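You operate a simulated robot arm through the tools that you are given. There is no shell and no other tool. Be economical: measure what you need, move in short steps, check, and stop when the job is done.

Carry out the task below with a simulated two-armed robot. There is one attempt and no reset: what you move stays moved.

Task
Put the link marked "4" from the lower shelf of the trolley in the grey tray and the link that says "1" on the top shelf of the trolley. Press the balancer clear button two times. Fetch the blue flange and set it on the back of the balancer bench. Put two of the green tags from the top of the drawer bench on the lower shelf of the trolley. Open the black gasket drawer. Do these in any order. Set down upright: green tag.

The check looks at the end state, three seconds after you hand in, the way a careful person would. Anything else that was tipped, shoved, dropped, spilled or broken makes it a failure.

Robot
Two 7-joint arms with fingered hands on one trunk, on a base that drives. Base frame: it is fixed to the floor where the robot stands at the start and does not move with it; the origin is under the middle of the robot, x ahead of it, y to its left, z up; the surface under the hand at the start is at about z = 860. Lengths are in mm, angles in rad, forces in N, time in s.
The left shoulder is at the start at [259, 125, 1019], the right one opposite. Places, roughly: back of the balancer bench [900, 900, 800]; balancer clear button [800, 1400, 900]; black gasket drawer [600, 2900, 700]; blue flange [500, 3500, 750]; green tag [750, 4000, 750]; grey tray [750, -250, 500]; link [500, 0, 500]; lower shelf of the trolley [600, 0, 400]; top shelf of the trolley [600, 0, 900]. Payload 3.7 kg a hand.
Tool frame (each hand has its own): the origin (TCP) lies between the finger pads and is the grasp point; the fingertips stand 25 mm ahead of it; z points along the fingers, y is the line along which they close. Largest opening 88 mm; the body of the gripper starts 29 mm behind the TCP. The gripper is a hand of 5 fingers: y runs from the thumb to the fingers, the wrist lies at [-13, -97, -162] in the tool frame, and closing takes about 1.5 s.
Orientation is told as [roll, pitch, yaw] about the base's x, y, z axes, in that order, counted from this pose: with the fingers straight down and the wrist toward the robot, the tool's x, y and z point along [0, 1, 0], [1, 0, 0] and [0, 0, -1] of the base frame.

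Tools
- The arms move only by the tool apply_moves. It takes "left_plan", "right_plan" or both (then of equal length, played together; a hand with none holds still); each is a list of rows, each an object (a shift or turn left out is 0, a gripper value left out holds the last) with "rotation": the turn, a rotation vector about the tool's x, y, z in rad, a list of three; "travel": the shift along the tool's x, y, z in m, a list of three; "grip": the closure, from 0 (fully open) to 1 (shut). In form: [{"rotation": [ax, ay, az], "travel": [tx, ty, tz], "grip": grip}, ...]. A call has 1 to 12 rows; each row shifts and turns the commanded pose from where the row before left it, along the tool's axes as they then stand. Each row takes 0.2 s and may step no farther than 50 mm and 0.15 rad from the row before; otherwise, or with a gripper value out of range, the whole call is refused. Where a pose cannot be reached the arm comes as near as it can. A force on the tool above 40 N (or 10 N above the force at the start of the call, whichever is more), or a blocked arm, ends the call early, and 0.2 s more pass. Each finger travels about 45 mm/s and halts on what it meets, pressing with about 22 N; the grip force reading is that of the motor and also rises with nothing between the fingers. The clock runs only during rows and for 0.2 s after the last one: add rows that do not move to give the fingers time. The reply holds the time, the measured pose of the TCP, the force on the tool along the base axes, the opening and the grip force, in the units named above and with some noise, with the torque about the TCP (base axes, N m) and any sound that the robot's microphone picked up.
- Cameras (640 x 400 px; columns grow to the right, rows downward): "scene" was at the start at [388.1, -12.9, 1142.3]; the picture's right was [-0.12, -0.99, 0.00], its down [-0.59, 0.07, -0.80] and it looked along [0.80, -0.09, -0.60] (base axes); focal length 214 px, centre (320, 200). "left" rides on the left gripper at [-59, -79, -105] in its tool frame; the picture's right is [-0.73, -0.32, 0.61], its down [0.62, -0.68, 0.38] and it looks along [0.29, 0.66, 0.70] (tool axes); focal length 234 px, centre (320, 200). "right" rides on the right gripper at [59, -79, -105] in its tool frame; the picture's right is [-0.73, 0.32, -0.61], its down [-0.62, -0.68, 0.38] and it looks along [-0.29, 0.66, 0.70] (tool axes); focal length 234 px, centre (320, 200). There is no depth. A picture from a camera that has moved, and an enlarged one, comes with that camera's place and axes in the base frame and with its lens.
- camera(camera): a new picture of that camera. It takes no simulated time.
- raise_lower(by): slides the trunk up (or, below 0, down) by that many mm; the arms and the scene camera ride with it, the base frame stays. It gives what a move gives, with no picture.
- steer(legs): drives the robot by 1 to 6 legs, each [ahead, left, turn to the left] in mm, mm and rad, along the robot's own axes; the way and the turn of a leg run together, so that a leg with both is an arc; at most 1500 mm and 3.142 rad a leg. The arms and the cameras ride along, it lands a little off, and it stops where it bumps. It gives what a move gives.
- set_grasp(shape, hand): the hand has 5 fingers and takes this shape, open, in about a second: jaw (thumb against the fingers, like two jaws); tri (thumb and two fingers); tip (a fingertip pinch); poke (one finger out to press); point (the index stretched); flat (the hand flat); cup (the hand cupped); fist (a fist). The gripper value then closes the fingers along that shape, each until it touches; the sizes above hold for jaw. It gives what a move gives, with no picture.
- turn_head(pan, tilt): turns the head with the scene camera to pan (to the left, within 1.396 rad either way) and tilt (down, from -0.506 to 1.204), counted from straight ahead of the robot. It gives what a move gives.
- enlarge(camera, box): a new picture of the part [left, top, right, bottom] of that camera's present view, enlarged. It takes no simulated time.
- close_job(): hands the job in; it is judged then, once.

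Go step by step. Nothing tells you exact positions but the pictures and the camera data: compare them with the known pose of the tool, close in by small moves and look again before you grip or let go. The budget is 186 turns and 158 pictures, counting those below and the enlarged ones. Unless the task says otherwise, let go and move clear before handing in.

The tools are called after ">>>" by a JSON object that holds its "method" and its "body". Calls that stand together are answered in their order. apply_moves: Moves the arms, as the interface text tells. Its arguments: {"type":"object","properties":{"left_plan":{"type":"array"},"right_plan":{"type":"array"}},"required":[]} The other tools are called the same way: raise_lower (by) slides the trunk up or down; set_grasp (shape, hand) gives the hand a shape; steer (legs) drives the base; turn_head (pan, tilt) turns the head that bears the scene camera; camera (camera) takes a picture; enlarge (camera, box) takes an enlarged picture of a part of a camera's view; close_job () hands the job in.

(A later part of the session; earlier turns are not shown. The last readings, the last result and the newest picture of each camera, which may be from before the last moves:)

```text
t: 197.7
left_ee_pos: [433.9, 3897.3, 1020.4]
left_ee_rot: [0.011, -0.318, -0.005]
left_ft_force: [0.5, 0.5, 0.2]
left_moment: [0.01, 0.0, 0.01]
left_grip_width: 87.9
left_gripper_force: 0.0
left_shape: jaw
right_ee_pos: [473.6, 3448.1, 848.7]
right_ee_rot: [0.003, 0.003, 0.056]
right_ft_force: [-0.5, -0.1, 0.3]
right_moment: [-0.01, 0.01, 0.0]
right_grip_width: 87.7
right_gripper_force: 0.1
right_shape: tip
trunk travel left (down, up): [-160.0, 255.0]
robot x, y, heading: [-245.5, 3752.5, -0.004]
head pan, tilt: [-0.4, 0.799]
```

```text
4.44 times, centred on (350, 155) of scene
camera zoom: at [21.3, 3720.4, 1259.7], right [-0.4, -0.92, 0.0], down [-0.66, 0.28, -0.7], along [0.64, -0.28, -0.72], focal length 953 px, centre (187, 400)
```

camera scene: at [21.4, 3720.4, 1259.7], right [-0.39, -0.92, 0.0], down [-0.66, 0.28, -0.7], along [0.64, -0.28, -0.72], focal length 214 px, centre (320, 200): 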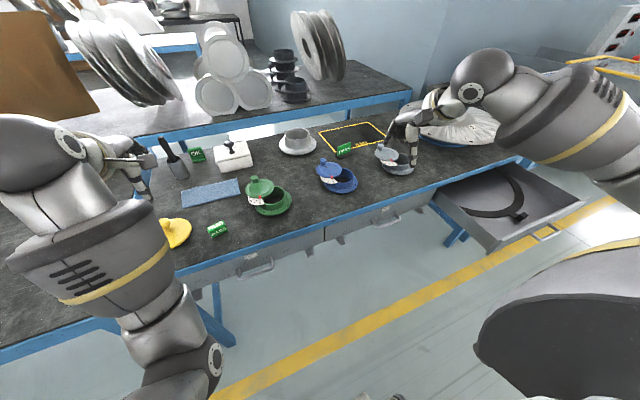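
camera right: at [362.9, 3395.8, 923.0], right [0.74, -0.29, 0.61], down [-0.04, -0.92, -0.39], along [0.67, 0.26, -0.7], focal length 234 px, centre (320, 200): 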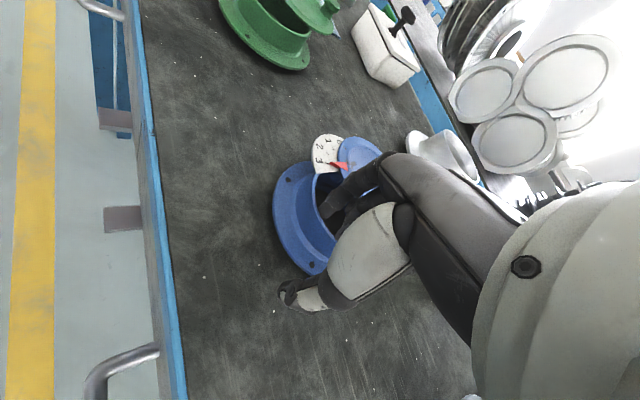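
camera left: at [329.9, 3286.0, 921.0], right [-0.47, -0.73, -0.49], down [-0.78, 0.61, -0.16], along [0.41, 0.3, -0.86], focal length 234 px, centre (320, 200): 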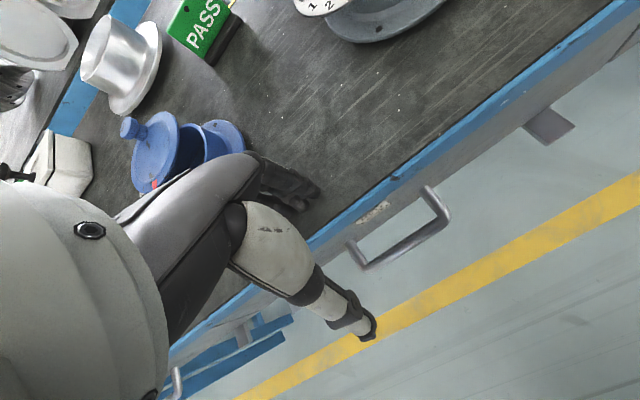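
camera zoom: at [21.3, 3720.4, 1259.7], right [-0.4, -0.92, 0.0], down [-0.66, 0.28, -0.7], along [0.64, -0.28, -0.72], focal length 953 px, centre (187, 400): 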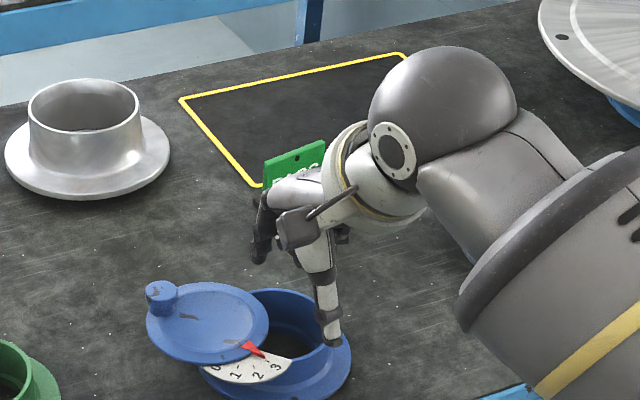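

Thumb is in front of the hub, index behind; both clear. Lower further in steps.

>>> {"method": "apply_moves", "body": {"right_plan": [{"travel": [0, 0, 0.015]}, {"travel": [0, 0, 0.012]}, {"travel": [0, 0, 0.01]}, {}]}}

>>> {"method": "enlarge", "body": {"camera": "right", "box": [180, 110, 420, 350]}}

>>> {"method": "enlarge", "body": {"camera": "scene", "box": [300, 110, 400, 200]}}

```text
t: 198.7
left_ee_pos: [432.1, 3898.6, 1020.3]
left_ee_rot: [0.01, -0.32, -0.005]
left_ft_force: [1.0, -0.2, -0.2]
left_moment: [-0.03, 0.03, -0.01]
left_grip_width: 87.9
left_gripper_force: 0.0
left_shape: jaw
right_ee_pos: [471.6, 3447.6, 813.7]
right_ee_rot: [0.001, -0.005, 0.056]
right_ft_force: [1.6, 0.0, 10.0]
right_moment: [0.0, -0.63, 0.01]
right_grip_width: 87.8
right_gripper_force: 0.0
right_shape: tip
trunk travel left (down, up): [-160.0, 255.0]
robot x, y, heading: [-238.0, 3753.4, -0.008]
head pan, tilt: [-0.4, 0.799]
```

```text
1.67 times, centred on (300, 230) of right
camera zoom: at [389.2, 3503.8, 920.0], right [0.36, -0.71, 0.61], down [-0.64, -0.66, -0.39], along [0.67, -0.25, -0.69], focal length 390 px, centre (353, 150)
```

zoom: 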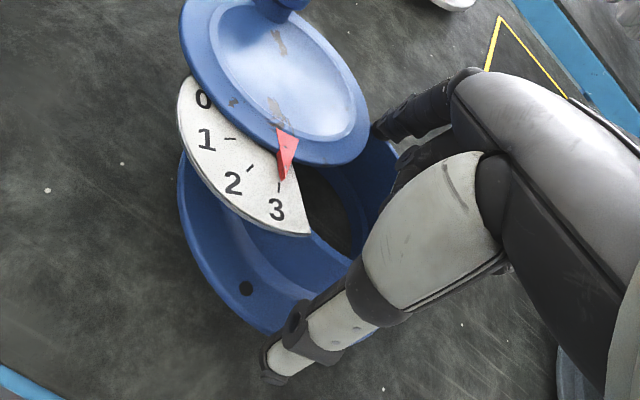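

```text
4.44 times, centred on (350, 155) of scene
camera zoom: at [20.2, 3720.9, 1260.2], right [-0.4, -0.92, 0.0], down [-0.66, 0.28, -0.7], along [0.64, -0.28, -0.72], focal length 953 px, centre (187, 400)
```

zoom: 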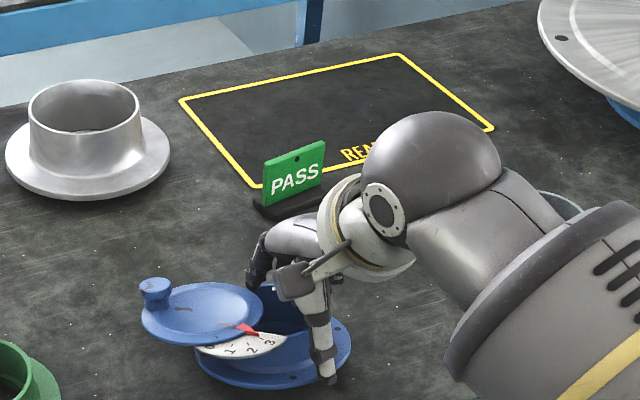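

The index touches the back rim; hub is a bit further forward. Raise, shift +10 mm in x, and retry.

>>> {"method": "apply_moves", "body": {"right_plan": [{"travel": [0, 0, -0.015]}, {"travel": [0, 0, -0.01]}, {"travel": [0, 0.011, 0]}, {}, {"travel": [0, 0, 0.012]}, {"travel": [0, 0, 0.01]}, {}]}}

>>> {"method": "enlarge", "body": {"camera": "right", "box": [180, 110, 420, 350]}}

```text
t: 200.3
left_ee_pos: [433.9, 3899.0, 1021.3]
left_ee_rot: [0.012, -0.317, -0.007]
left_ft_force: [0.3, -0.8, -0.9]
left_moment: [0.0, -0.01, 0.01]
left_grip_width: 87.5
left_gripper_force: 0.0
left_shape: jaw
right_ee_pos: [481.7, 3449.2, 815.3]
right_ee_rot: [0.0, 0.001, 0.055]
right_ft_force: [0.1, -0.8, 0.5]
right_moment: [0.01, 0.04, 0.03]
right_grip_width: 87.8
right_gripper_force: 0.0
right_shape: tip
trunk travel left (down, up): [-160.0, 255.0]
robot x, y, heading: [-245.9, 3757.5, -0.007]
head pan, tilt: [-0.4, 0.799]
```

```text
1.67 times, centred on (300, 230) of right
camera zoom: at [401.2, 3504.7, 920.8], right [0.36, -0.71, 0.6], down [-0.65, -0.66, -0.38], along [0.67, -0.25, -0.7], focal length 390 px, centre (353, 150)
```

zoom: 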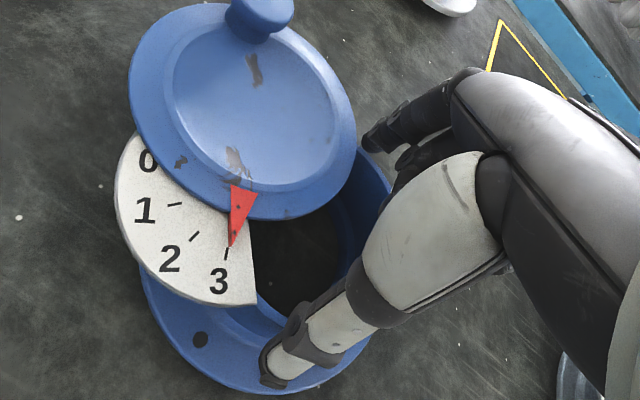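

Clear now. Continue down with force checks.

>>> {"method": "apply_moves", "body": {"right_plan": [{"travel": [0, 0, 0.007]}, {"travel": [0, 0, 0.006]}, {}]}}

>>> {"method": "enlarge", "body": {"camera": "scene", "box": [300, 110, 400, 200]}}

```text
t: 201.1
left_ee_pos: [432.4, 3897.9, 1020.7]
left_ee_rot: [0.01, -0.318, -0.005]
left_ft_force: [-1.3, -0.1, -0.6]
left_moment: [-0.01, 0.04, 0.0]
left_grip_width: 87.8
left_gripper_force: 0.1
left_shape: jaw
right_ee_pos: [482.6, 3448.8, 803.6]
right_ee_rot: [0.002, -0.002, 0.055]
right_ft_force: [-0.8, -0.4, 7.4]
right_moment: [-0.02, 0.18, 0.04]
right_grip_width: 88.0
right_gripper_force: 0.1
right_shape: tip
trunk travel left (down, up): [-160.0, 255.0]
robot x, y, heading: [-244.0, 3756.0, -0.006]
head pan, tilt: [-0.4, 0.799]
```

```text
4.44 times, centred on (350, 155) of scene
camera zoom: at [20.5, 3720.6, 1260.0], right [-0.4, -0.92, 0.0], down [-0.66, 0.28, -0.7], along [0.64, -0.28, -0.72], focal length 953 px, centre (187, 400)
```

zoom: 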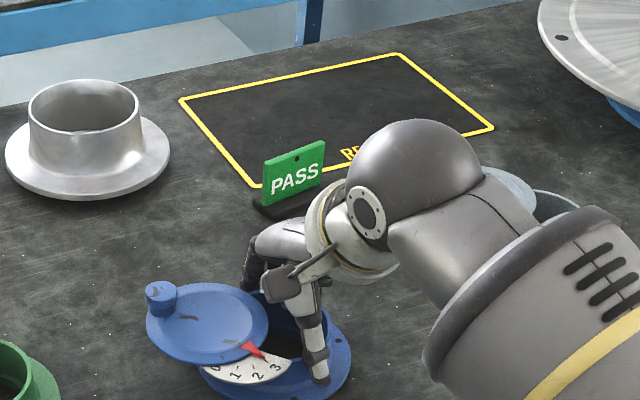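

Thumb touches the base disc: full depth. Rise 2 mm and close across the hub.

>>> {"method": "apply_moves", "body": {"right_plan": [{"travel": [0, 0, -0.003]}, {"grip": 0.15}, {}, {"grip": 0.4}, {}, {"grip": 1}, {}, {}, {}]}}

>>> {"method": "enlarge", "body": {"camera": "right", "box": [180, 110, 420, 350]}}

```text
t: 203.1
left_ee_pos: [433.7, 3897.7, 1019.1]
left_ee_rot: [0.01, -0.317, -0.003]
left_ft_force: [0.3, 0.6, 0.1]
left_moment: [-0.01, 0.01, -0.02]
left_grip_width: 87.6
left_gripper_force: 0.0
left_shape: jaw
right_ee_pos: [484.3, 3449.8, 804.1]
right_ee_rot: [0.002, 0.002, 0.057]
right_ft_force: [0.1, -0.3, -0.2]
right_moment: [-0.05, 0.02, -0.01]
right_grip_width: 65.9
right_gripper_force: 22.1
right_shape: tip
trunk travel left (down, up): [-160.0, 255.0]
robot x, y, heading: [-244.1, 3754.5, -0.008]
head pan, tilt: [-0.4, 0.799]
```

```text
1.67 times, centred on (300, 230) of right
camera zoom: at [402.3, 3504.5, 910.9], right [0.36, -0.71, 0.6], down [-0.65, -0.66, -0.38], along [0.67, -0.25, -0.7], focal length 390 px, centre (353, 150)
```

zoom: 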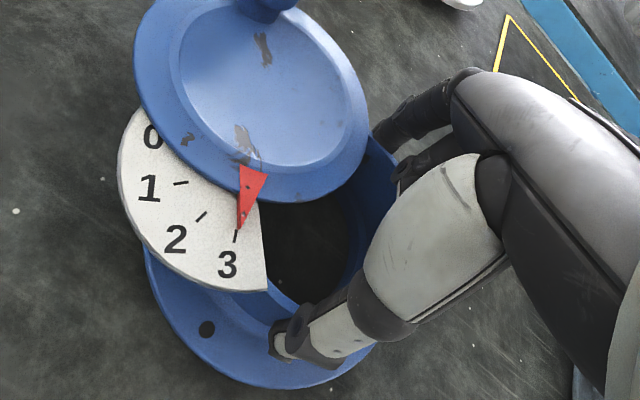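

Gripped across the hub (66 mm). Test lift.

>>> {"method": "apply_moves", "body": {"right_plan": [{"travel": [0, 0, -0.01]}, {"travel": [0, 0, -0.015]}, {"travel": [0, 0, -0.015]}, {}, {}]}}

>>> {"method": "enlarge", "body": {"camera": "scene", "box": [300, 110, 400, 200]}}

```text
t: 204.3
left_ee_pos: [433.9, 3898.9, 1019.2]
left_ee_rot: [0.011, -0.317, -0.005]
left_ft_force: [0.6, -0.1, 0.4]
left_moment: [0.01, -0.01, -0.01]
left_grip_width: 88.0
left_gripper_force: 0.1
left_shape: jaw
right_ee_pos: [483.8, 3448.3, 844.2]
right_ee_rot: [0.001, 0.002, 0.056]
right_ft_force: [1.0, -0.2, -1.8]
right_moment: [-0.09, 0.03, 0.02]
right_grip_width: 65.6
right_gripper_force: 22.3
right_shape: tip
trunk travel left (down, up): [-160.0, 255.0]
robot x, y, heading: [-242.8, 3754.5, -0.009]
head pan, tilt: [-0.4, 0.799]
```

```text
4.44 times, centred on (350, 155) of scene
camera zoom: at [21.6, 3720.3, 1259.6], right [-0.4, -0.92, 0.0], down [-0.66, 0.28, -0.7], along [0.64, -0.28, -0.72], focal length 953 px, centre (187, 400)
```

zoom: 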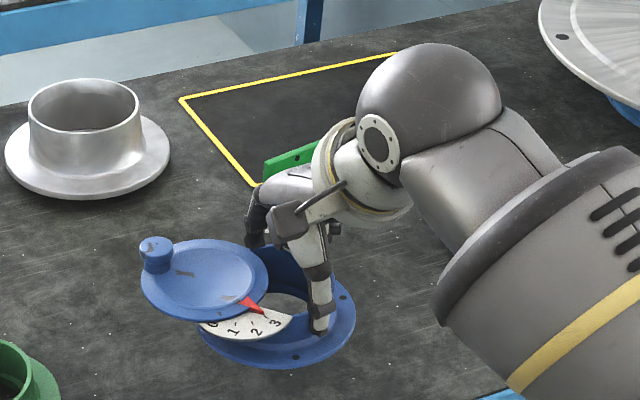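

The flange is held nearly level. Raise it higher, then look at the nearby green PASS tag for the left hand so I can carry both.

>>> {"method": "apply_moves", "body": {"right_plan": [{"travel": [0, 0, -0.035]}, {"travel": [0, 0, -0.035]}, {"travel": [0, 0, -0.035]}, {"travel": [0, -0.01, -0.035]}, {"travel": [0, -0.02, -0.01]}, {}]}}

>>> {"method": "turn_head", "body": {"pan": 0.1, "tilt": 0.95}}

>>> {"method": "camera", "body": {"camera": "scene"}}

>>> {"method": "camera", "body": {"camera": "left"}}

```text
t: 205.7
left_ee_pos: [434.5, 3898.3, 1020.1]
left_ee_rot: [0.01, -0.318, -0.005]
left_ft_force: [0.2, 0.0, -0.6]
left_moment: [-0.04, 0.03, 0.03]
left_grip_width: 87.8
left_gripper_force: 0.1
left_shape: jaw
right_ee_pos: [452.9, 3447.0, 994.5]
right_ee_rot: [0.002, 0.004, 0.056]
right_ft_force: [-1.0, 0.4, -1.8]
right_moment: [-0.06, 0.02, -0.01]
right_grip_width: 65.6
right_gripper_force: 22.1
right_shape: tip
trunk travel left (down, up): [-160.0, 255.0]
robot x, y, heading: [-246.2, 3758.9, -0.006]
head pan, tilt: [-0.4, 0.799]
```

```text
t: 206.7
left_ee_pos: [434.6, 3897.7, 1019.9]
left_ee_rot: [0.01, -0.318, -0.007]
left_ft_force: [0.2, -0.3, -0.2]
left_moment: [-0.02, 0.01, -0.04]
left_grip_width: 87.9
left_gripper_force: 0.1
left_shape: jaw
right_ee_pos: [452.8, 3448.2, 995.2]
right_ee_rot: [0.004, 0.0, 0.056]
right_ft_force: [-0.3, -0.1, -2.4]
right_moment: [-0.05, 0.06, 0.01]
right_grip_width: 65.7
right_gripper_force: 22.4
right_shape: tip
trunk travel left (down, up): [-160.0, 255.0]
robot x, y, heading: [-246.8, 3754.8, -0.008]
head pan, tilt: [0.099, 0.949]
```

```text
35 pictures are left
camera scene: at [20.0, 3758.8, 1248.0], right [0.09, -1.0, 0.0], down [-0.81, -0.07, -0.58], along [0.58, 0.05, -0.81], focal length 214 px, centre (320, 200)
```

scene: 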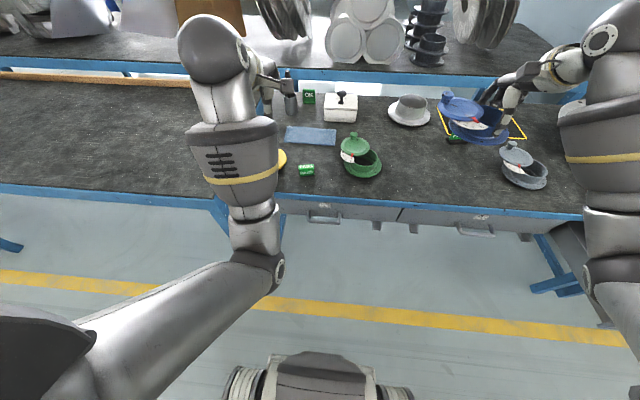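

```text
34 pictures are left
camera left: at [326.5, 3838.0, 1093.5], right [-0.12, -0.72, -0.69], down [-0.53, 0.63, -0.57], along [0.84, 0.29, -0.45], focal length 234 px, centre (320, 200)
```

left: 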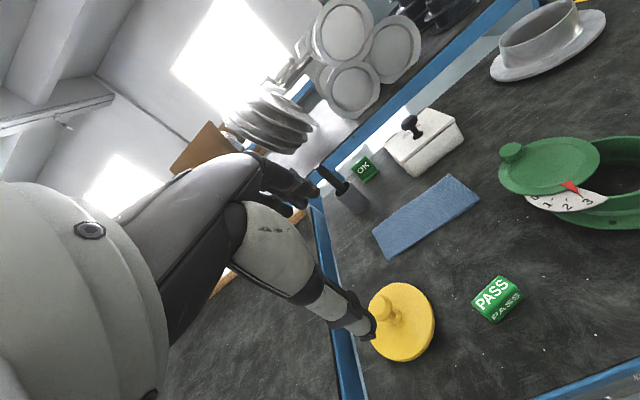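

>>> {"method": "enlarge", "body": {"camera": "left", "box": [450, 260, 550, 340]}}

```text
5.00 times, centred on (500, 300) of left
camera zoom: at [326.5, 3838.0, 1093.5], right [-0.12, -0.72, -0.69], down [-0.53, 0.63, -0.57], along [0.84, 0.29, -0.45], focal length 1171 px, centre (-580, -300)
```

zoom: 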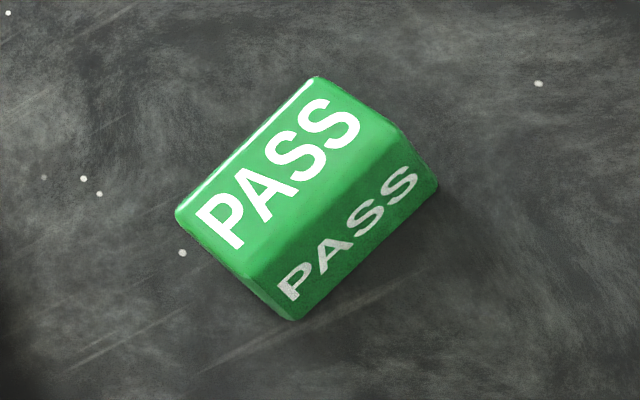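

That one is a block-like piece. Let me compare with the OK piece at the back.

>>> {"method": "enlarge", "body": {"camera": "left", "box": [310, 130, 410, 210]}}

>>> {"method": "enlarge", "body": {"camera": "scene", "box": [250, 75, 350, 190]}}

```text
5.00 times, centred on (360, 170) of left
camera zoom: at [326.5, 3838.0, 1093.5], right [-0.12, -0.72, -0.69], down [-0.53, 0.63, -0.57], along [0.84, 0.29, -0.45], focal length 1171 px, centre (120, 350)
```

zoom: 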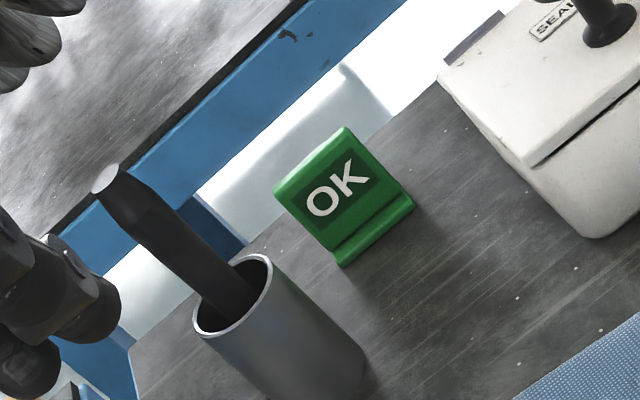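

```text
3.48 times, centred on (300, 132) of scene
camera zoom: at [20.0, 3758.8, 1248.0], right [0.09, -1.0, 0.0], down [-0.81, -0.07, -0.58], along [0.58, 0.05, -0.81], focal length 746 px, centre (390, 435)
```

zoom: 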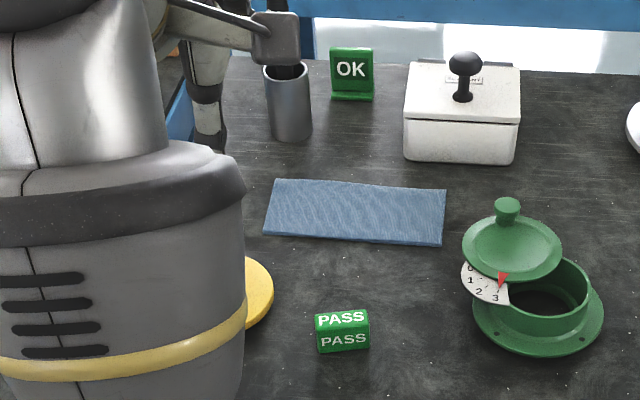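

All three green pieces are variants; I'll take the OK one (back) with the left hand now, and the PASS plate later. Drive forward with both hands high so the left hand can reach x≈857.

>>> {"method": "steer", "body": {"legs": [[200, -25, 0]]}}

>>> {"method": "apply_moves", "body": {"left_plan": [{"travel": [0, 0.04, 0.005]}, {"travel": [0, 0.04, 0.005]}, {"rotation": [0.1, 0, 0], "travel": [0, 0.03, 0]}, {"rotation": [0.1, 0, 0], "travel": [0, 0.03, 0]}, {"rotation": [0.118, 0, 0], "travel": [0, 0.02, 0]}, {}]}}

>>> {"method": "camera", "body": {"camera": "left"}}

```text
t: 208.2
left_ee_pos: [630.1, 3869.8, 1019.3]
left_ee_rot: [0.011, -0.317, -0.006]
left_ft_force: [0.0, -0.3, 0.3]
left_moment: [0.02, 0.0, 0.01]
left_grip_width: 88.0
left_gripper_force: 0.0
left_shape: jaw
right_ee_pos: [648.5, 3420.2, 994.7]
right_ee_rot: [0.004, 0.002, 0.055]
right_ft_force: [-0.7, 0.1, -2.2]
right_moment: [-0.02, 0.0, 0.02]
right_grip_width: 65.8
right_gripper_force: 22.2
right_shape: tip
trunk travel left (down, up): [-160.0, 255.0]
robot x, y, heading: [-49.5, 3729.1, -0.011]
head pan, tilt: [0.099, 0.949]
```

```text
t: 209.7
left_ee_pos: [786.6, 3869.5, 1051.6]
left_ee_rot: [0.011, 0.002, -0.003]
left_ft_force: [-1.2, -0.1, 0.8]
left_moment: [0.0, -0.01, -0.03]
left_grip_width: 87.8
left_gripper_force: 0.1
left_shape: jaw
right_ee_pos: [649.0, 3420.3, 994.9]
right_ee_rot: [0.002, 0.002, 0.054]
right_ft_force: [-0.3, -0.2, -3.1]
right_moment: [-0.04, -0.03, 0.01]
right_grip_width: 65.3
right_gripper_force: 21.8
right_shape: tip
trunk travel left (down, up): [-160.0, 255.0]
robot x, y, heading: [-50.5, 3730.8, -0.007]
head pan, tilt: [0.099, 0.949]
```

```text
30 pictures are left
camera left: at [707.9, 3810.4, 1155.9], right [-0.33, -0.72, -0.61], down [-0.68, 0.63, -0.38], along [0.66, 0.3, -0.69], focal length 234 px, centre (320, 200)
```

left: 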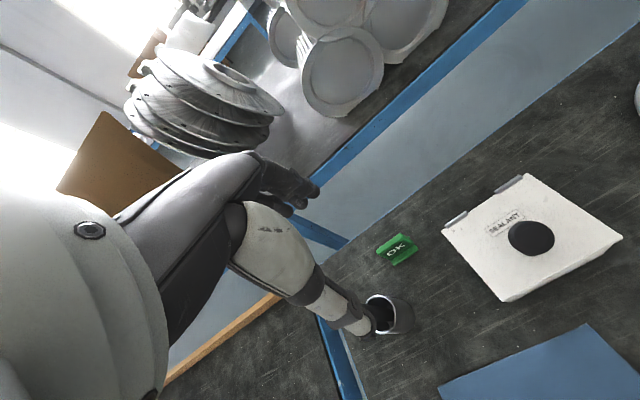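

OK piece at ≈(861,3882). Move over it and lower part-way.

>>> {"method": "apply_moves", "body": {"left_plan": [{"travel": [0.002, 0.037, 0.02], "grip": 0.35}, {"travel": [0.003, 0.037, 0.03]}, {"travel": [0, 0, 0.04]}, {"travel": [0, 0, 0.04]}, {"travel": [0, 0, 0.04]}, {}]}}

>>> {"method": "camera", "body": {"camera": "left"}}

>>> {"method": "enlarge", "body": {"camera": "scene", "box": [230, 60, 350, 160]}}

```text
t: 211.1
left_ee_pos: [857.4, 3877.6, 885.3]
left_ee_rot: [0.012, 0.001, -0.002]
left_ft_force: [0.2, 0.3, -0.2]
left_moment: [0.0, -0.01, -0.03]
left_grip_width: 57.5
left_gripper_force: 0.1
left_shape: jaw
left hand out of reach, approached as far as the arm can: row 5
right_ee_pos: [649.5, 3420.3, 995.0]
right_ee_rot: [0.002, 0.002, 0.053]
right_ft_force: [0.0, 1.2, -2.3]
right_moment: [-0.04, 0.04, 0.0]
right_grip_width: 65.5
right_gripper_force: 22.1
right_shape: tip
trunk travel left (down, up): [-160.0, 255.0]
robot x, y, heading: [-49.7, 3731.6, -0.008]
head pan, tilt: [0.099, 0.949]
```

```text
29 pictures are left
camera left: at [778.5, 3817.8, 988.9], right [-0.32, -0.72, -0.61], down [-0.68, 0.63, -0.38], along [0.66, 0.3, -0.69], focal length 234 px, centre (320, 200)
```

left: 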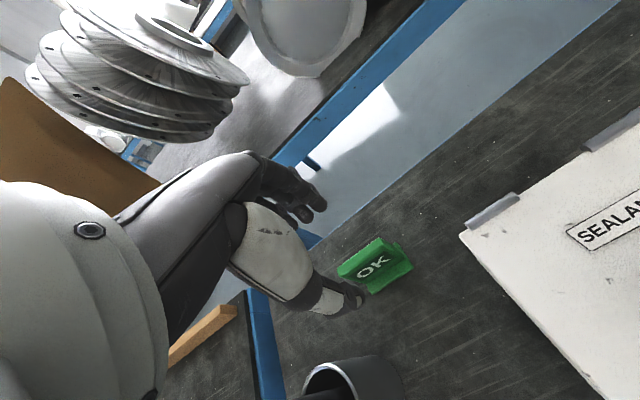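

```text
4.00 times, centred on (290, 110) of scene
camera zoom: at [215.1, 3732.4, 1248.1], right [0.09, -1.0, 0.0], down [-0.81, -0.07, -0.58], along [0.58, 0.05, -0.81], focal length 858 px, centre (440, 560)
```

zoom: 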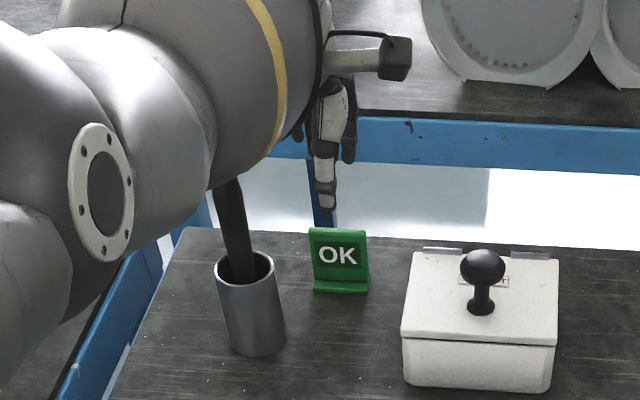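

Aligned above the plate (≈(854,3875)). Arm is near its reach limit, so bring the base 45 mm closer while compensating.

>>> {"method": "apply_moves", "body": {"left_plan": [{"travel": [0, -0.045, 0]}, {}]}}

>>> {"method": "steer", "body": {"legs": [[45, 0, 0]]}}

>>> {"method": "apply_moves", "body": {"left_plan": [{"travel": [0, -0.002, 0.02]}, {"travel": [0, 0, 0.02]}, {}]}}

>>> {"method": "camera", "body": {"camera": "left"}}

```text
t: 211.7
left_ee_pos: [855.7, 3876.9, 883.3]
left_ee_rot: [0.011, 0.001, -0.003]
left_ft_force: [0.1, -0.2, -1.0]
left_moment: [0.0, 0.0, 0.0]
left_grip_width: 57.3
left_gripper_force: 0.0
left_shape: jaw
left hand out of reach, approached as far as the arm can: row 1
right_ee_pos: [647.3, 3420.4, 994.1]
right_ee_rot: [0.002, 0.001, 0.054]
right_ft_force: [-0.6, -0.2, -3.7]
right_moment: [-0.07, -0.02, -0.01]
right_grip_width: 65.5
right_gripper_force: 21.6
right_shape: tip
trunk travel left (down, up): [-160.0, 255.0]
robot x, y, heading: [-51.3, 3727.5, -0.006]
head pan, tilt: [0.099, 0.949]
```

```text
t: 212.6
left_ee_pos: [901.5, 3875.5, 881.7]
left_ee_rot: [0.01, 0.001, -0.004]
left_ft_force: [0.4, 0.7, -0.2]
left_moment: [-0.02, -0.02, -0.03]
left_grip_width: 57.5
left_gripper_force: 0.1
left_shape: jaw
right_ee_pos: [692.9, 3419.6, 994.9]
right_ee_rot: [0.002, 0.004, 0.054]
right_ft_force: [0.2, -1.1, -3.2]
right_moment: [-0.09, 0.05, -0.04]
right_grip_width: 65.5
right_gripper_force: 21.7
right_shape: tip
trunk travel left (down, up): [-160.0, 255.0]
robot x, y, heading: [-2.6, 3731.0, -0.007]
head pan, tilt: [0.099, 0.949]
```

```text
t: 213.3
left_ee_pos: [893.4, 3877.0, 843.6]
left_ee_rot: [0.01, 0.0, -0.002]
left_ft_force: [0.0, 0.2, 1.0]
left_moment: [-0.01, 0.0, 0.02]
left_grip_width: 57.6
left_gripper_force: 0.0
left_shape: jaw
left hand out of reach, approached as far as the arm can: row 2
right_ee_pos: [693.4, 3420.7, 994.6]
right_ee_rot: [0.002, 0.003, 0.054]
right_ft_force: [-0.1, -0.3, -2.8]
right_moment: [-0.01, 0.05, -0.02]
right_grip_width: 65.4
right_gripper_force: 21.7
right_shape: tip
trunk travel left (down, up): [-160.0, 255.0]
robot x, y, heading: [-4.7, 3731.2, -0.005]
head pan, tilt: [0.099, 0.949]
```

```text
27 pictures are left
camera left: at [815.1, 3817.4, 948.1], right [-0.33, -0.72, -0.61], down [-0.68, 0.63, -0.38], along [0.66, 0.3, -0.69], focal length 234 px, centre (320, 200)
```

left: 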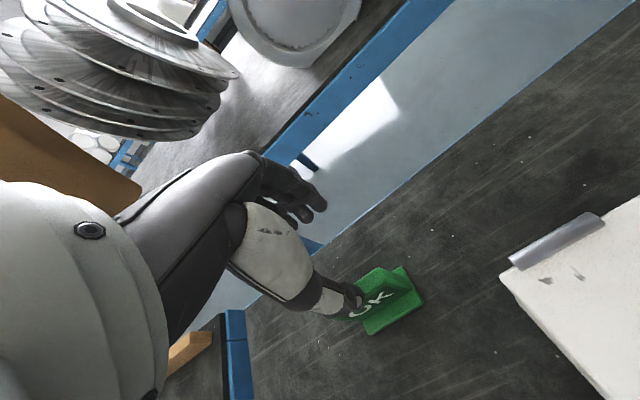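

The vertical tool limits low, close reach; it works better more laterally. Raise the hand, shift the robot right ~160 mm, and re-approach.

>>> {"method": "apply_moves", "body": {"left_plan": [{"travel": [0, 0, -0.03]}, {"travel": [0, 0, -0.04]}, {}]}}

>>> {"method": "steer", "body": {"legs": [[-38, -160, 0]]}}

>>> {"method": "apply_moves", "body": {"left_plan": [{"travel": [0.04, 0, 0]}, {"travel": [0.04, 0, 0]}, {"travel": [0.04, 0, 0]}, {"travel": [0.04, 0, 0]}, {}]}}

>>> {"method": "camera", "body": {"camera": "left"}}

```text
t: 214.2
left_ee_pos: [903.6, 3876.5, 912.5]
left_ee_rot: [0.009, 0.003, -0.004]
left_ft_force: [-0.3, 0.5, -0.7]
left_moment: [-0.01, 0.03, 0.02]
left_grip_width: 57.5
left_gripper_force: 0.1
left_shape: jaw
left hand out of reach, approached as far as the arm can: row 1, 2
right_ee_pos: [692.6, 3420.0, 994.4]
right_ee_rot: [0.002, 0.003, 0.053]
right_ft_force: [0.1, 0.6, -3.3]
right_moment: [-0.04, 0.01, 0.01]
right_grip_width: 65.5
right_gripper_force: 21.6
right_shape: tip
trunk travel left (down, up): [-160.0, 255.0]
robot x, y, heading: [-2.8, 3732.6, -0.009]
head pan, tilt: [0.099, 0.949]
```

```text
t: 216.2
left_ee_pos: [863.6, 3712.6, 913.5]
left_ee_rot: [0.011, 0.005, -0.004]
left_ft_force: [0.4, -0.6, 0.4]
left_moment: [-0.02, 0.01, 0.01]
left_grip_width: 57.6
left_gripper_force: 0.1
left_shape: jaw
right_ee_pos: [653.6, 3257.8, 993.9]
right_ee_rot: [0.005, 0.001, 0.055]
right_ft_force: [-0.3, -0.8, -2.0]
right_moment: [-0.04, -0.01, -0.01]
right_grip_width: 65.7
right_gripper_force: 21.7
right_shape: tip
trunk travel left (down, up): [-160.0, 255.0]
robot x, y, heading: [-42.5, 3567.0, -0.01]
head pan, tilt: [0.099, 0.949]
```

```text
t: 217.4
left_ee_pos: [855.2, 3862.2, 914.5]
left_ee_rot: [0.01, 0.002, -0.004]
left_ft_force: [0.3, 0.4, -0.3]
left_moment: [0.04, 0.02, 0.02]
left_grip_width: 57.4
left_gripper_force: 0.1
left_shape: jaw
left hand out of reach, approached as far as the arm can: row 3, 4
right_ee_pos: [654.0, 3258.2, 995.5]
right_ee_rot: [0.002, 0.001, 0.052]
right_ft_force: [-0.6, -0.3, -2.7]
right_moment: [-0.05, 0.03, 0.03]
right_grip_width: 65.4
right_gripper_force: 22.3
right_shape: tip
trunk travel left (down, up): [-160.0, 255.0]
robot x, y, heading: [-43.1, 3568.5, -0.008]
head pan, tilt: [0.099, 0.949]
```

```text
26 pictures are left
camera left: at [776.9, 3802.7, 1019.2], right [-0.33, -0.72, -0.61], down [-0.68, 0.63, -0.38], along [0.66, 0.29, -0.69], focal length 234 px, centre (320, 200)
```

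left: 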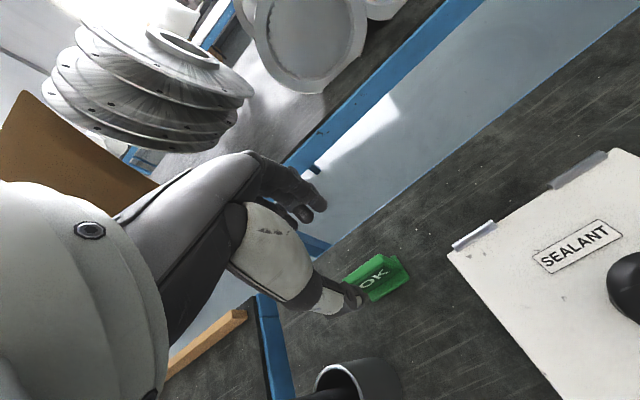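

>>> {"method": "apply_moves", "body": {"left_plan": [{"travel": [0, -0.035, 0]}, {"travel": [0, -0.02, 0]}, {}]}}

>>> {"method": "steer", "body": {"legs": [[54, 14, 0]]}}

>>> {"method": "apply_moves", "body": {"left_plan": [{"travel": [0, 0, 0.02]}, {"travel": [0, 0, 0.02]}, {"travel": [0, 0, 0.015]}, {}]}}

>>> {"method": "camera", "body": {"camera": "left"}}

```text
t: 218.2
left_ee_pos: [800.8, 3861.0, 914.4]
left_ee_rot: [0.01, 0.003, -0.003]
left_ft_force: [-0.4, 0.0, 0.4]
left_moment: [-0.03, 0.03, 0.03]
left_grip_width: 57.6
left_gripper_force: 0.0
left_shape: jaw
right_ee_pos: [653.7, 3257.1, 995.9]
right_ee_rot: [0.001, 0.003, 0.054]
right_ft_force: [0.1, 0.0, -2.3]
right_moment: [-0.09, 0.0, 0.0]
right_grip_width: 65.3
right_gripper_force: 22.0
right_shape: tip
trunk travel left (down, up): [-160.0, 255.0]
robot x, y, heading: [-47.5, 3569.5, -0.01]
head pan, tilt: [0.099, 0.949]
```

```text
t: 219.2
left_ee_pos: [857.1, 3874.9, 914.7]
left_ee_rot: [0.01, 0.003, -0.004]
left_ft_force: [-0.6, 0.1, -0.4]
left_moment: [0.01, 0.0, 0.02]
left_grip_width: 57.4
left_gripper_force: 0.0
left_shape: jaw
right_ee_pos: [709.9, 3272.2, 994.3]
right_ee_rot: [0.002, 0.004, 0.054]
right_ft_force: [0.1, 0.7, -2.9]
right_moment: [-0.03, 0.05, 0.04]
right_grip_width: 66.0
right_gripper_force: 22.0
right_shape: tip
trunk travel left (down, up): [-160.0, 255.0]
robot x, y, heading: [11.6, 3584.6, -0.005]
head pan, tilt: [0.099, 0.949]
```

```text
t: 220.2
left_ee_pos: [855.0, 3875.3, 860.1]
left_ee_rot: [0.01, 0.002, -0.004]
left_ft_force: [-0.1, 0.1, 0.5]
left_moment: [-0.02, -0.01, -0.03]
left_grip_width: 57.4
left_gripper_force: 0.0
left_shape: jaw
right_ee_pos: [707.7, 3272.7, 994.9]
right_ee_rot: [0.001, 0.001, 0.056]
right_ft_force: [-0.6, 0.6, -3.2]
right_moment: [-0.05, 0.0, -0.01]
right_grip_width: 66.1
right_gripper_force: 22.2
right_shape: tip
trunk travel left (down, up): [-160.0, 255.0]
robot x, y, heading: [6.6, 3584.4, -0.007]
head pan, tilt: [0.099, 0.949]
```

```text
25 pictures are left
camera left: at [776.4, 3815.1, 964.0], right [-0.33, -0.72, -0.61], down [-0.68, 0.63, -0.38], along [0.66, 0.3, -0.69], focal length 234 px, centre (320, 200)
```

left: 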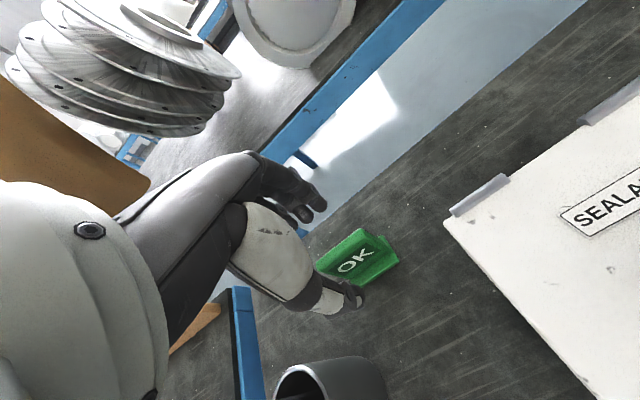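

The plate is between thumb and fingers. Lower to z≈814 and close.

>>> {"method": "apply_moves", "body": {"left_plan": [{"travel": [0, 0.003, 0.02]}, {"travel": [0, 0, 0.015]}, {"travel": [0, 0, 0.011]}, {}]}}

>>> {"method": "camera", "body": {"camera": "left"}}

```text
t: 221.2
left_ee_pos: [856.8, 3876.5, 815.7]
left_ee_rot: [0.011, 0.002, -0.005]
left_ft_force: [0.2, 0.7, 0.8]
left_moment: [0.01, -0.01, -0.03]
left_grip_width: 57.4
left_gripper_force: 0.0
left_shape: jaw
right_ee_pos: [708.0, 3271.2, 995.3]
right_ee_rot: [0.001, 0.001, 0.055]
right_ft_force: [-0.7, 0.3, -2.3]
right_moment: [-0.06, 0.0, 0.02]
right_grip_width: 65.9
right_gripper_force: 22.0
right_shape: tip
trunk travel left (down, up): [-160.0, 255.0]
robot x, y, heading: [10.4, 3584.4, -0.013]
head pan, tilt: [0.099, 0.949]
```

```text
24 pictures are left
camera left: at [779.6, 3816.4, 918.8], right [-0.33, -0.72, -0.61], down [-0.68, 0.63, -0.37], along [0.66, 0.3, -0.69], focal length 234 px, centre (320, 200)
```

left: 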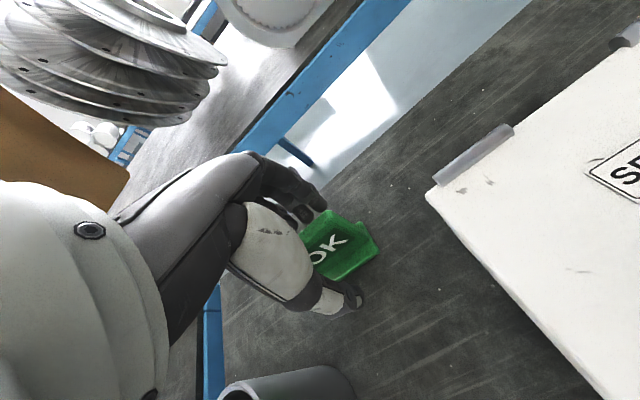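

Good position. Close and lift.

>>> {"method": "apply_moves", "body": {"left_plan": [{"grip": 0.7}, {}, {}, {"grip": 1}, {}, {}, {}, {}, {"travel": [0, 0, -0.02]}, {"travel": [0, 0, -0.03]}, {}]}}

>>> {"method": "camera", "body": {"camera": "left"}}

```text
t: 223.6
left_ee_pos: [861.1, 3875.0, 864.4]
left_ee_rot: [0.01, 0.005, -0.002]
left_ft_force: [0.5, -0.3, 0.3]
left_moment: [0.03, -0.03, -0.01]
left_grip_width: 4.3
left_gripper_force: 22.0
left_shape: jaw
right_ee_pos: [708.6, 3271.4, 994.6]
right_ee_rot: [0.002, 0.002, 0.055]
right_ft_force: [0.4, -0.2, -2.3]
right_moment: [-0.05, -0.01, 0.02]
right_grip_width: 65.8
right_gripper_force: 21.5
right_shape: tip
trunk travel left (down, up): [-160.0, 255.0]
robot x, y, heading: [9.2, 3580.3, -0.009]
head pan, tilt: [0.099, 0.949]
```

```text
23 pictures are left
camera left: at [781.1, 3815.8, 968.7], right [-0.33, -0.72, -0.61], down [-0.68, 0.63, -0.37], along [0.66, 0.3, -0.69], focal length 234 px, centre (320, 200)
```

left: 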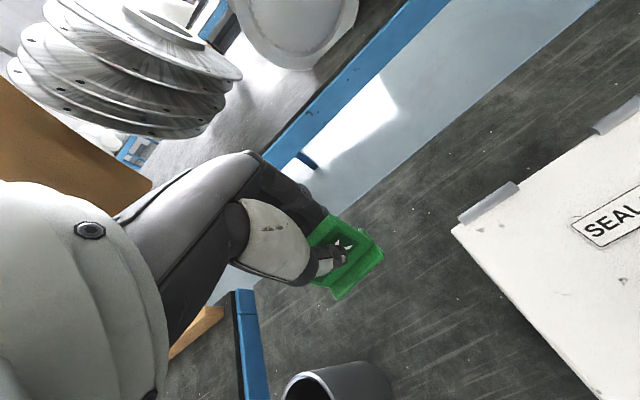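

The OK tag is lifted. Raise and retract the left hand, then back off.

>>> {"method": "apply_moves", "body": {"left_plan": [{"travel": [0, 0, -0.045]}, {"travel": [0, 0, -0.045]}, {"travel": [0, 0, -0.045]}, {"travel": [0, 0, -0.045]}, {"travel": [0, -0.04, -0.02]}, {"travel": [0, -0.04, 0]}, {"travel": [0, -0.04, 0]}, {"travel": [0, -0.04, 0]}, {"travel": [0, -0.04, 0]}, {}]}}

>>> {"method": "steer", "body": {"legs": [[-700, 0, 0.009], [0, -1250, 0], [0, -1220, 0]]}}

```text
t: 225.8
left_ee_pos: [658.6, 3873.2, 1062.2]
left_ee_rot: [0.012, 0.004, -0.005]
left_ft_force: [0.4, -0.4, -0.6]
left_moment: [-0.01, -0.04, 0.0]
left_grip_width: 4.0
left_gripper_force: 21.9
left_shape: jaw
right_ee_pos: [708.3, 3271.8, 994.2]
right_ee_rot: [0.002, 0.002, 0.052]
right_ft_force: [0.7, 0.1, -2.4]
right_moment: [-0.04, 0.02, -0.01]
right_grip_width: 66.2
right_gripper_force: 22.1
right_shape: tip
trunk travel left (down, up): [-160.0, 255.0]
robot x, y, heading: [8.7, 3581.9, -0.008]
head pan, tilt: [0.099, 0.949]
```

```text
t: 251.1
left_ee_pos: [-13.9, 1414.8, 1062.9]
left_ee_rot: [0.01, 0.001, 0.029]
left_ft_force: [0.1, -0.2, -0.8]
left_moment: [0.01, 0.0, -0.01]
left_grip_width: 3.9
left_gripper_force: 21.6
left_shape: jaw
right_ee_pos: [55.3, 816.1, 994.5]
right_ee_rot: [0.001, 0.002, 0.084]
right_ft_force: [0.5, 0.2, -2.3]
right_moment: [-0.09, 0.01, 0.0]
right_grip_width: 66.1
right_gripper_force: 21.6
right_shape: tip
trunk travel left (down, up): [-160.0, 255.0]
robot x, y, heading: [-652.6, 1106.3, 0.021]
head pan, tilt: [0.099, 0.949]
```

Drive forward to the balancer bench (heading corrected) and view.

>>> {"method": "steer", "body": {"legs": [[0, 0, -0.022], [640, 0, 0]]}}

>>> {"method": "turn_head", "body": {"pan": -0.3, "tilt": 0.7}}

>>> {"method": "camera", "body": {"camera": "scene"}}

```text
t: 255.0
left_ee_pos: [641.9, 1389.9, 1063.8]
left_ee_rot: [0.01, 0.003, -0.006]
left_ft_force: [-0.1, -0.3, 0.4]
left_moment: [0.04, 0.0, 0.04]
left_grip_width: 4.1
left_gripper_force: 21.7
left_shape: jaw
right_ee_pos: [690.3, 788.0, 994.5]
right_ee_rot: [0.001, 0.005, 0.052]
right_ft_force: [-0.7, 0.2, -1.8]
right_moment: [-0.06, -0.04, 0.0]
right_grip_width: 66.0
right_gripper_force: 21.9
right_shape: tip
trunk travel left (down, up): [-160.0, 255.0]
robot x, y, heading: [-8.5, 1098.6, -0.007]
head pan, tilt: [0.099, 0.949]
```

```text
t: 255.9
left_ee_pos: [641.2, 1390.0, 1064.0]
left_ee_rot: [0.009, 0.004, -0.006]
left_ft_force: [0.8, -0.7, -0.7]
left_moment: [-0.01, 0.01, 0.02]
left_grip_width: 3.9
left_gripper_force: 21.9
left_shape: jaw
right_ee_pos: [689.4, 787.8, 994.0]
right_ee_rot: [0.002, 0.003, 0.051]
right_ft_force: [0.2, -1.1, -3.7]
right_moment: [-0.03, 0.02, 0.01]
right_grip_width: 66.0
right_gripper_force: 21.9
right_shape: tip
trunk travel left (down, up): [-160.0, 255.0]
robot x, y, heading: [-8.8, 1100.8, -0.015]
head pan, tilt: [-0.3, 0.7]
```

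```text
22 pictures are left
camera scene: at [266.2, 1068.6, 1267.7], right [-0.31, -0.95, 0.0], down [-0.61, 0.2, -0.76], along [0.73, -0.23, -0.64], focal length 214 px, centre (320, 200)
```

scene: 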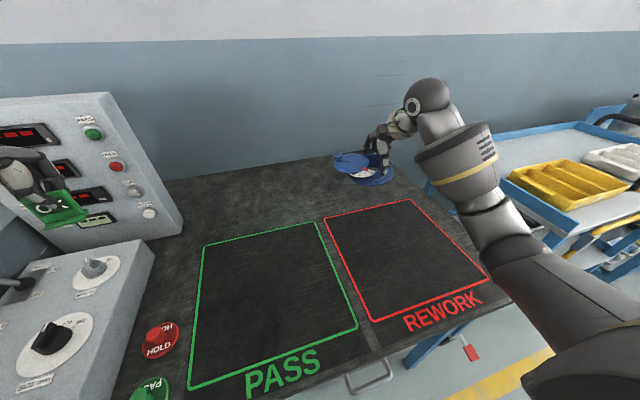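

Back strip spans x≈706–1040; set the flange at about (845,788). Extend and lower.

>>> {"method": "apply_moves", "body": {"right_plan": [{"travel": [0, 0.04, 0]}, {"travel": [0, 0.04, 0]}, {"travel": [0, 0.04, 0.01]}, {"travel": [0, 0.035, 0.02]}, {"travel": [0, 0, 0.03]}, {"travel": [0, 0, 0.03]}, {"travel": [0, 0, 0.03]}, {}]}}

>>> {"method": "camera", "body": {"camera": "right"}}

```text
t: 257.7
left_ee_pos: [641.5, 1389.3, 1063.7]
left_ee_rot: [0.011, 0.0, -0.008]
left_ft_force: [-0.2, 0.3, -0.1]
left_moment: [-0.02, 0.03, -0.01]
left_grip_width: 3.8
left_gripper_force: 22.1
left_shape: jaw
right_ee_pos: [843.8, 795.7, 876.2]
right_ee_rot: [0.001, 0.002, 0.051]
right_ft_force: [-0.5, 0.2, -2.5]
right_moment: [-0.05, -0.02, 0.0]
right_grip_width: 65.8
right_gripper_force: 21.6
right_shape: tip
trunk travel left (down, up): [-160.0, 255.0]
robot x, y, heading: [-10.0, 1101.0, -0.015]
head pan, tilt: [-0.3, 0.7]
```

```text
21 pictures are left
camera right: at [763.2, 851.7, 981.3], right [0.36, -0.71, 0.61], down [-0.65, -0.66, -0.38], along [0.67, -0.26, -0.7], focal length 234 px, centre (320, 200)
```

right: 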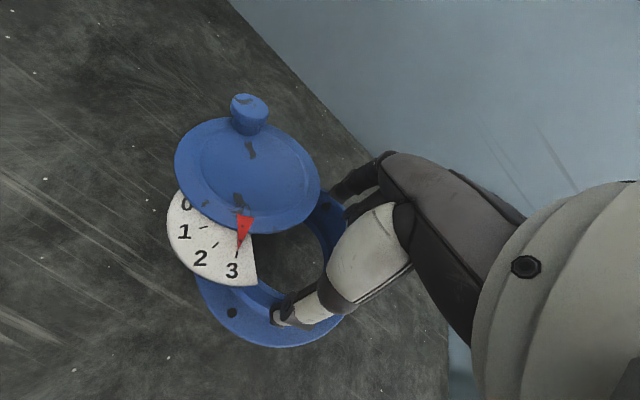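

>>> {"method": "apply_moves", "body": {"right_plan": [{"travel": [0, 0, 0.012]}, {"travel": [0, 0, 0.012]}, {}]}}

>>> {"method": "apply_moves", "body": {"right_plan": [{"travel": [0, 0, 0.006]}, {}]}}

>>> {"method": "apply_moves", "body": {"right_plan": [{"travel": [0, 0, 0.005]}, {}]}}

```text
t: 258.5
left_ee_pos: [641.3, 1390.1, 1063.1]
left_ee_rot: [0.01, 0.0, -0.006]
left_ft_force: [-0.8, -1.0, 0.4]
left_moment: [-0.03, -0.03, 0.01]
left_grip_width: 3.8
left_gripper_force: 22.2
left_shape: jaw
right_ee_pos: [844.4, 794.2, 851.7]
right_ee_rot: [0.002, 0.001, 0.049]
right_ft_force: [1.0, -1.2, -0.3]
right_moment: [-0.03, -0.02, -0.03]
right_grip_width: 65.9
right_gripper_force: 22.2
right_shape: tip
trunk travel left (down, up): [-160.0, 255.0]
robot x, y, heading: [-9.8, 1100.3, -0.014]
head pan, tilt: [-0.3, 0.7]
```

```text
t: 259.1
left_ee_pos: [640.9, 1388.8, 1063.0]
left_ee_rot: [0.01, 0.0, -0.005]
left_ft_force: [-0.4, -0.1, 0.0]
left_moment: [0.01, -0.01, 0.04]
left_grip_width: 4.0
left_gripper_force: 21.1
left_shape: jaw
right_ee_pos: [844.6, 794.4, 845.6]
right_ee_rot: [0.002, 0.001, 0.049]
right_ft_force: [2.2, -6.8, 3.7]
right_moment: [-0.01, -0.04, -0.08]
right_grip_width: 65.8
right_gripper_force: 22.0
right_shape: tip
trunk travel left (down, up): [-160.0, 255.0]
robot x, y, heading: [-8.5, 1100.2, -0.016]
head pan, tilt: [-0.3, 0.7]
```

```text
t: 259.7
left_ee_pos: [640.9, 1388.9, 1065.7]
left_ee_rot: [0.012, 0.0, -0.006]
left_ft_force: [-0.4, 1.0, 0.3]
left_moment: [0.01, -0.03, 0.01]
left_grip_width: 3.9
left_gripper_force: 22.5
left_shape: jaw
right_ee_pos: [844.0, 795.0, 843.3]
right_ee_rot: [0.002, -0.005, 0.049]
right_ft_force: [1.4, -5.8, 12.7]
right_moment: [0.0, -0.06, -0.1]
right_grip_width: 65.7
right_gripper_force: 21.8
right_shape: tip
trunk travel left (down, up): [-160.0, 255.0]
robot x, y, heading: [-8.1, 1102.8, -0.014]
head pan, tilt: [-0.3, 0.7]
```

Seated (12 N). Release slowly and rise.

>>> {"method": "apply_moves", "body": {"right_plan": [{"grip": 0.2}, {"grip": 0.1}, {"grip": 0}, {}, {}, {"travel": [0, 0, -0.015]}, {"travel": [0, 0, -0.03]}, {"travel": [0, 0, -0.04]}, {"travel": [0, 0, -0.045]}, {"travel": [0, 0, -0.045]}, {}]}}

>>> {"method": "camera", "body": {"camera": "right"}}

```text
t: 262.1
left_ee_pos: [641.8, 1389.6, 1063.0]
left_ee_rot: [0.012, 0.001, -0.007]
left_ft_force: [0.3, -0.2, -0.2]
left_moment: [-0.01, 0.0, 0.0]
left_grip_width: 3.8
left_gripper_force: 21.8
left_shape: jaw
right_ee_pos: [843.6, 793.6, 1012.7]
right_ee_rot: [0.002, 0.004, 0.05]
right_ft_force: [-0.1, 0.3, -0.3]
right_moment: [-0.02, -0.01, 0.0]
right_grip_width: 88.2
right_gripper_force: 0.1
right_shape: tip
trunk travel left (down, up): [-160.0, 255.0]
robot x, y, heading: [-8.1, 1101.1, -0.008]
head pan, tilt: [-0.3, 0.7]
```

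```text
20 pictures are left
camera right: at [763.4, 850.2, 1119.1], right [0.36, -0.71, 0.6], down [-0.65, -0.66, -0.38], along [0.67, -0.26, -0.7], focal length 234 px, centre (320, 200)
```

right: 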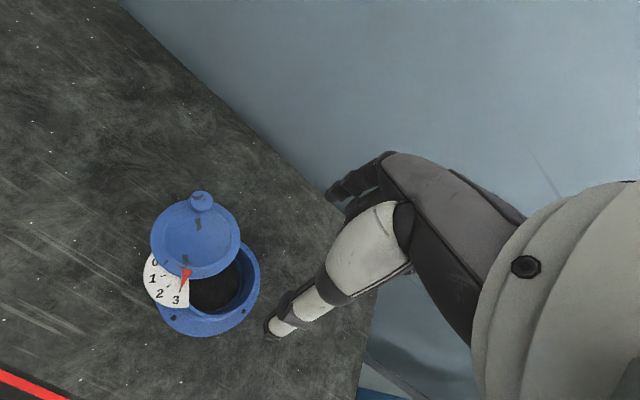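

Flange stands level at the back of the balancer bench with lid unchanged. Now take the OK tag to the trolley: back off, drive right, lower arms in free space.

>>> {"method": "steer", "body": {"legs": [[-820, 0, 0.01], [0, -1440, 0]]}}

>>> {"method": "raise_lower", "body": {"by": -160}}

>>> {"method": "apply_moves", "body": {"left_plan": [{"travel": [0, 0, 0.04]}, {"travel": [0, 0, 0.04]}, {"travel": [0, 0, 0.04]}, {"travel": [0, 0, 0.04]}, {"travel": [0, 0, 0.04]}, {"travel": [0, 0, 0.04]}, {"travel": [0, 0, 0.04]}, {"travel": [0, 0, 0.04]}, {}]}}

```text
t: 278.8
left_ee_pos: [-186.4, -45.8, 1064.3]
left_ee_rot: [0.011, 0.003, -0.016]
left_ft_force: [-0.4, 0.5, -1.0]
left_moment: [0.0, -0.02, 0.01]
left_grip_width: 3.8
left_gripper_force: 21.6
left_shape: jaw
right_ee_pos: [11.1, -644.5, 1013.0]
right_ee_rot: [0.002, 0.002, 0.04]
right_ft_force: [-0.1, -1.1, -0.7]
right_moment: [-0.03, 0.01, -0.01]
right_grip_width: 88.1
right_gripper_force: 0.3
right_shape: tip
trunk travel left (down, up): [-160.0, 255.0]
robot x, y, heading: [-835.2, -331.0, -0.021]
head pan, tilt: [-0.3, 0.7]
```

```text
t: 280.6
left_ee_pos: [-185.7, -45.4, 905.4]
left_ee_rot: [0.011, 0.001, -0.015]
left_ft_force: [0.0, -0.9, -1.2]
left_moment: [0.01, -0.01, -0.02]
left_grip_width: 4.0
left_gripper_force: 21.7
left_shape: jaw
right_ee_pos: [11.9, -643.5, 854.5]
right_ee_rot: [0.002, -0.001, 0.039]
right_ft_force: [0.8, 0.9, -1.1]
right_moment: [-0.02, 0.01, -0.01]
right_grip_width: 87.8
right_gripper_force: 0.0
right_shape: tip
trunk travel left (down, up): [0.0, 415.0]
robot x, y, heading: [-836.0, -328.4, -0.017]
head pan, tilt: [-0.3, 0.7]
```

```text
t: 282.6
left_ee_pos: [-186.2, -44.3, 582.9]
left_ee_rot: [0.009, 0.002, -0.017]
left_ft_force: [0.2, 0.1, -0.5]
left_moment: [-0.06, -0.02, -0.05]
left_grip_width: 3.9
left_gripper_force: 22.0
left_shape: jaw
right_ee_pos: [11.5, -643.5, 852.7]
right_ee_rot: [0.003, 0.002, 0.04]
right_ft_force: [0.6, -0.4, -0.9]
right_moment: [-0.01, 0.01, 0.01]
right_grip_width: 87.6
right_gripper_force: 0.1
right_shape: tip
trunk travel left (down, up): [0.0, 415.0]
robot x, y, heading: [-836.0, -328.7, -0.021]
head pan, tilt: [-0.3, 0.7]
```

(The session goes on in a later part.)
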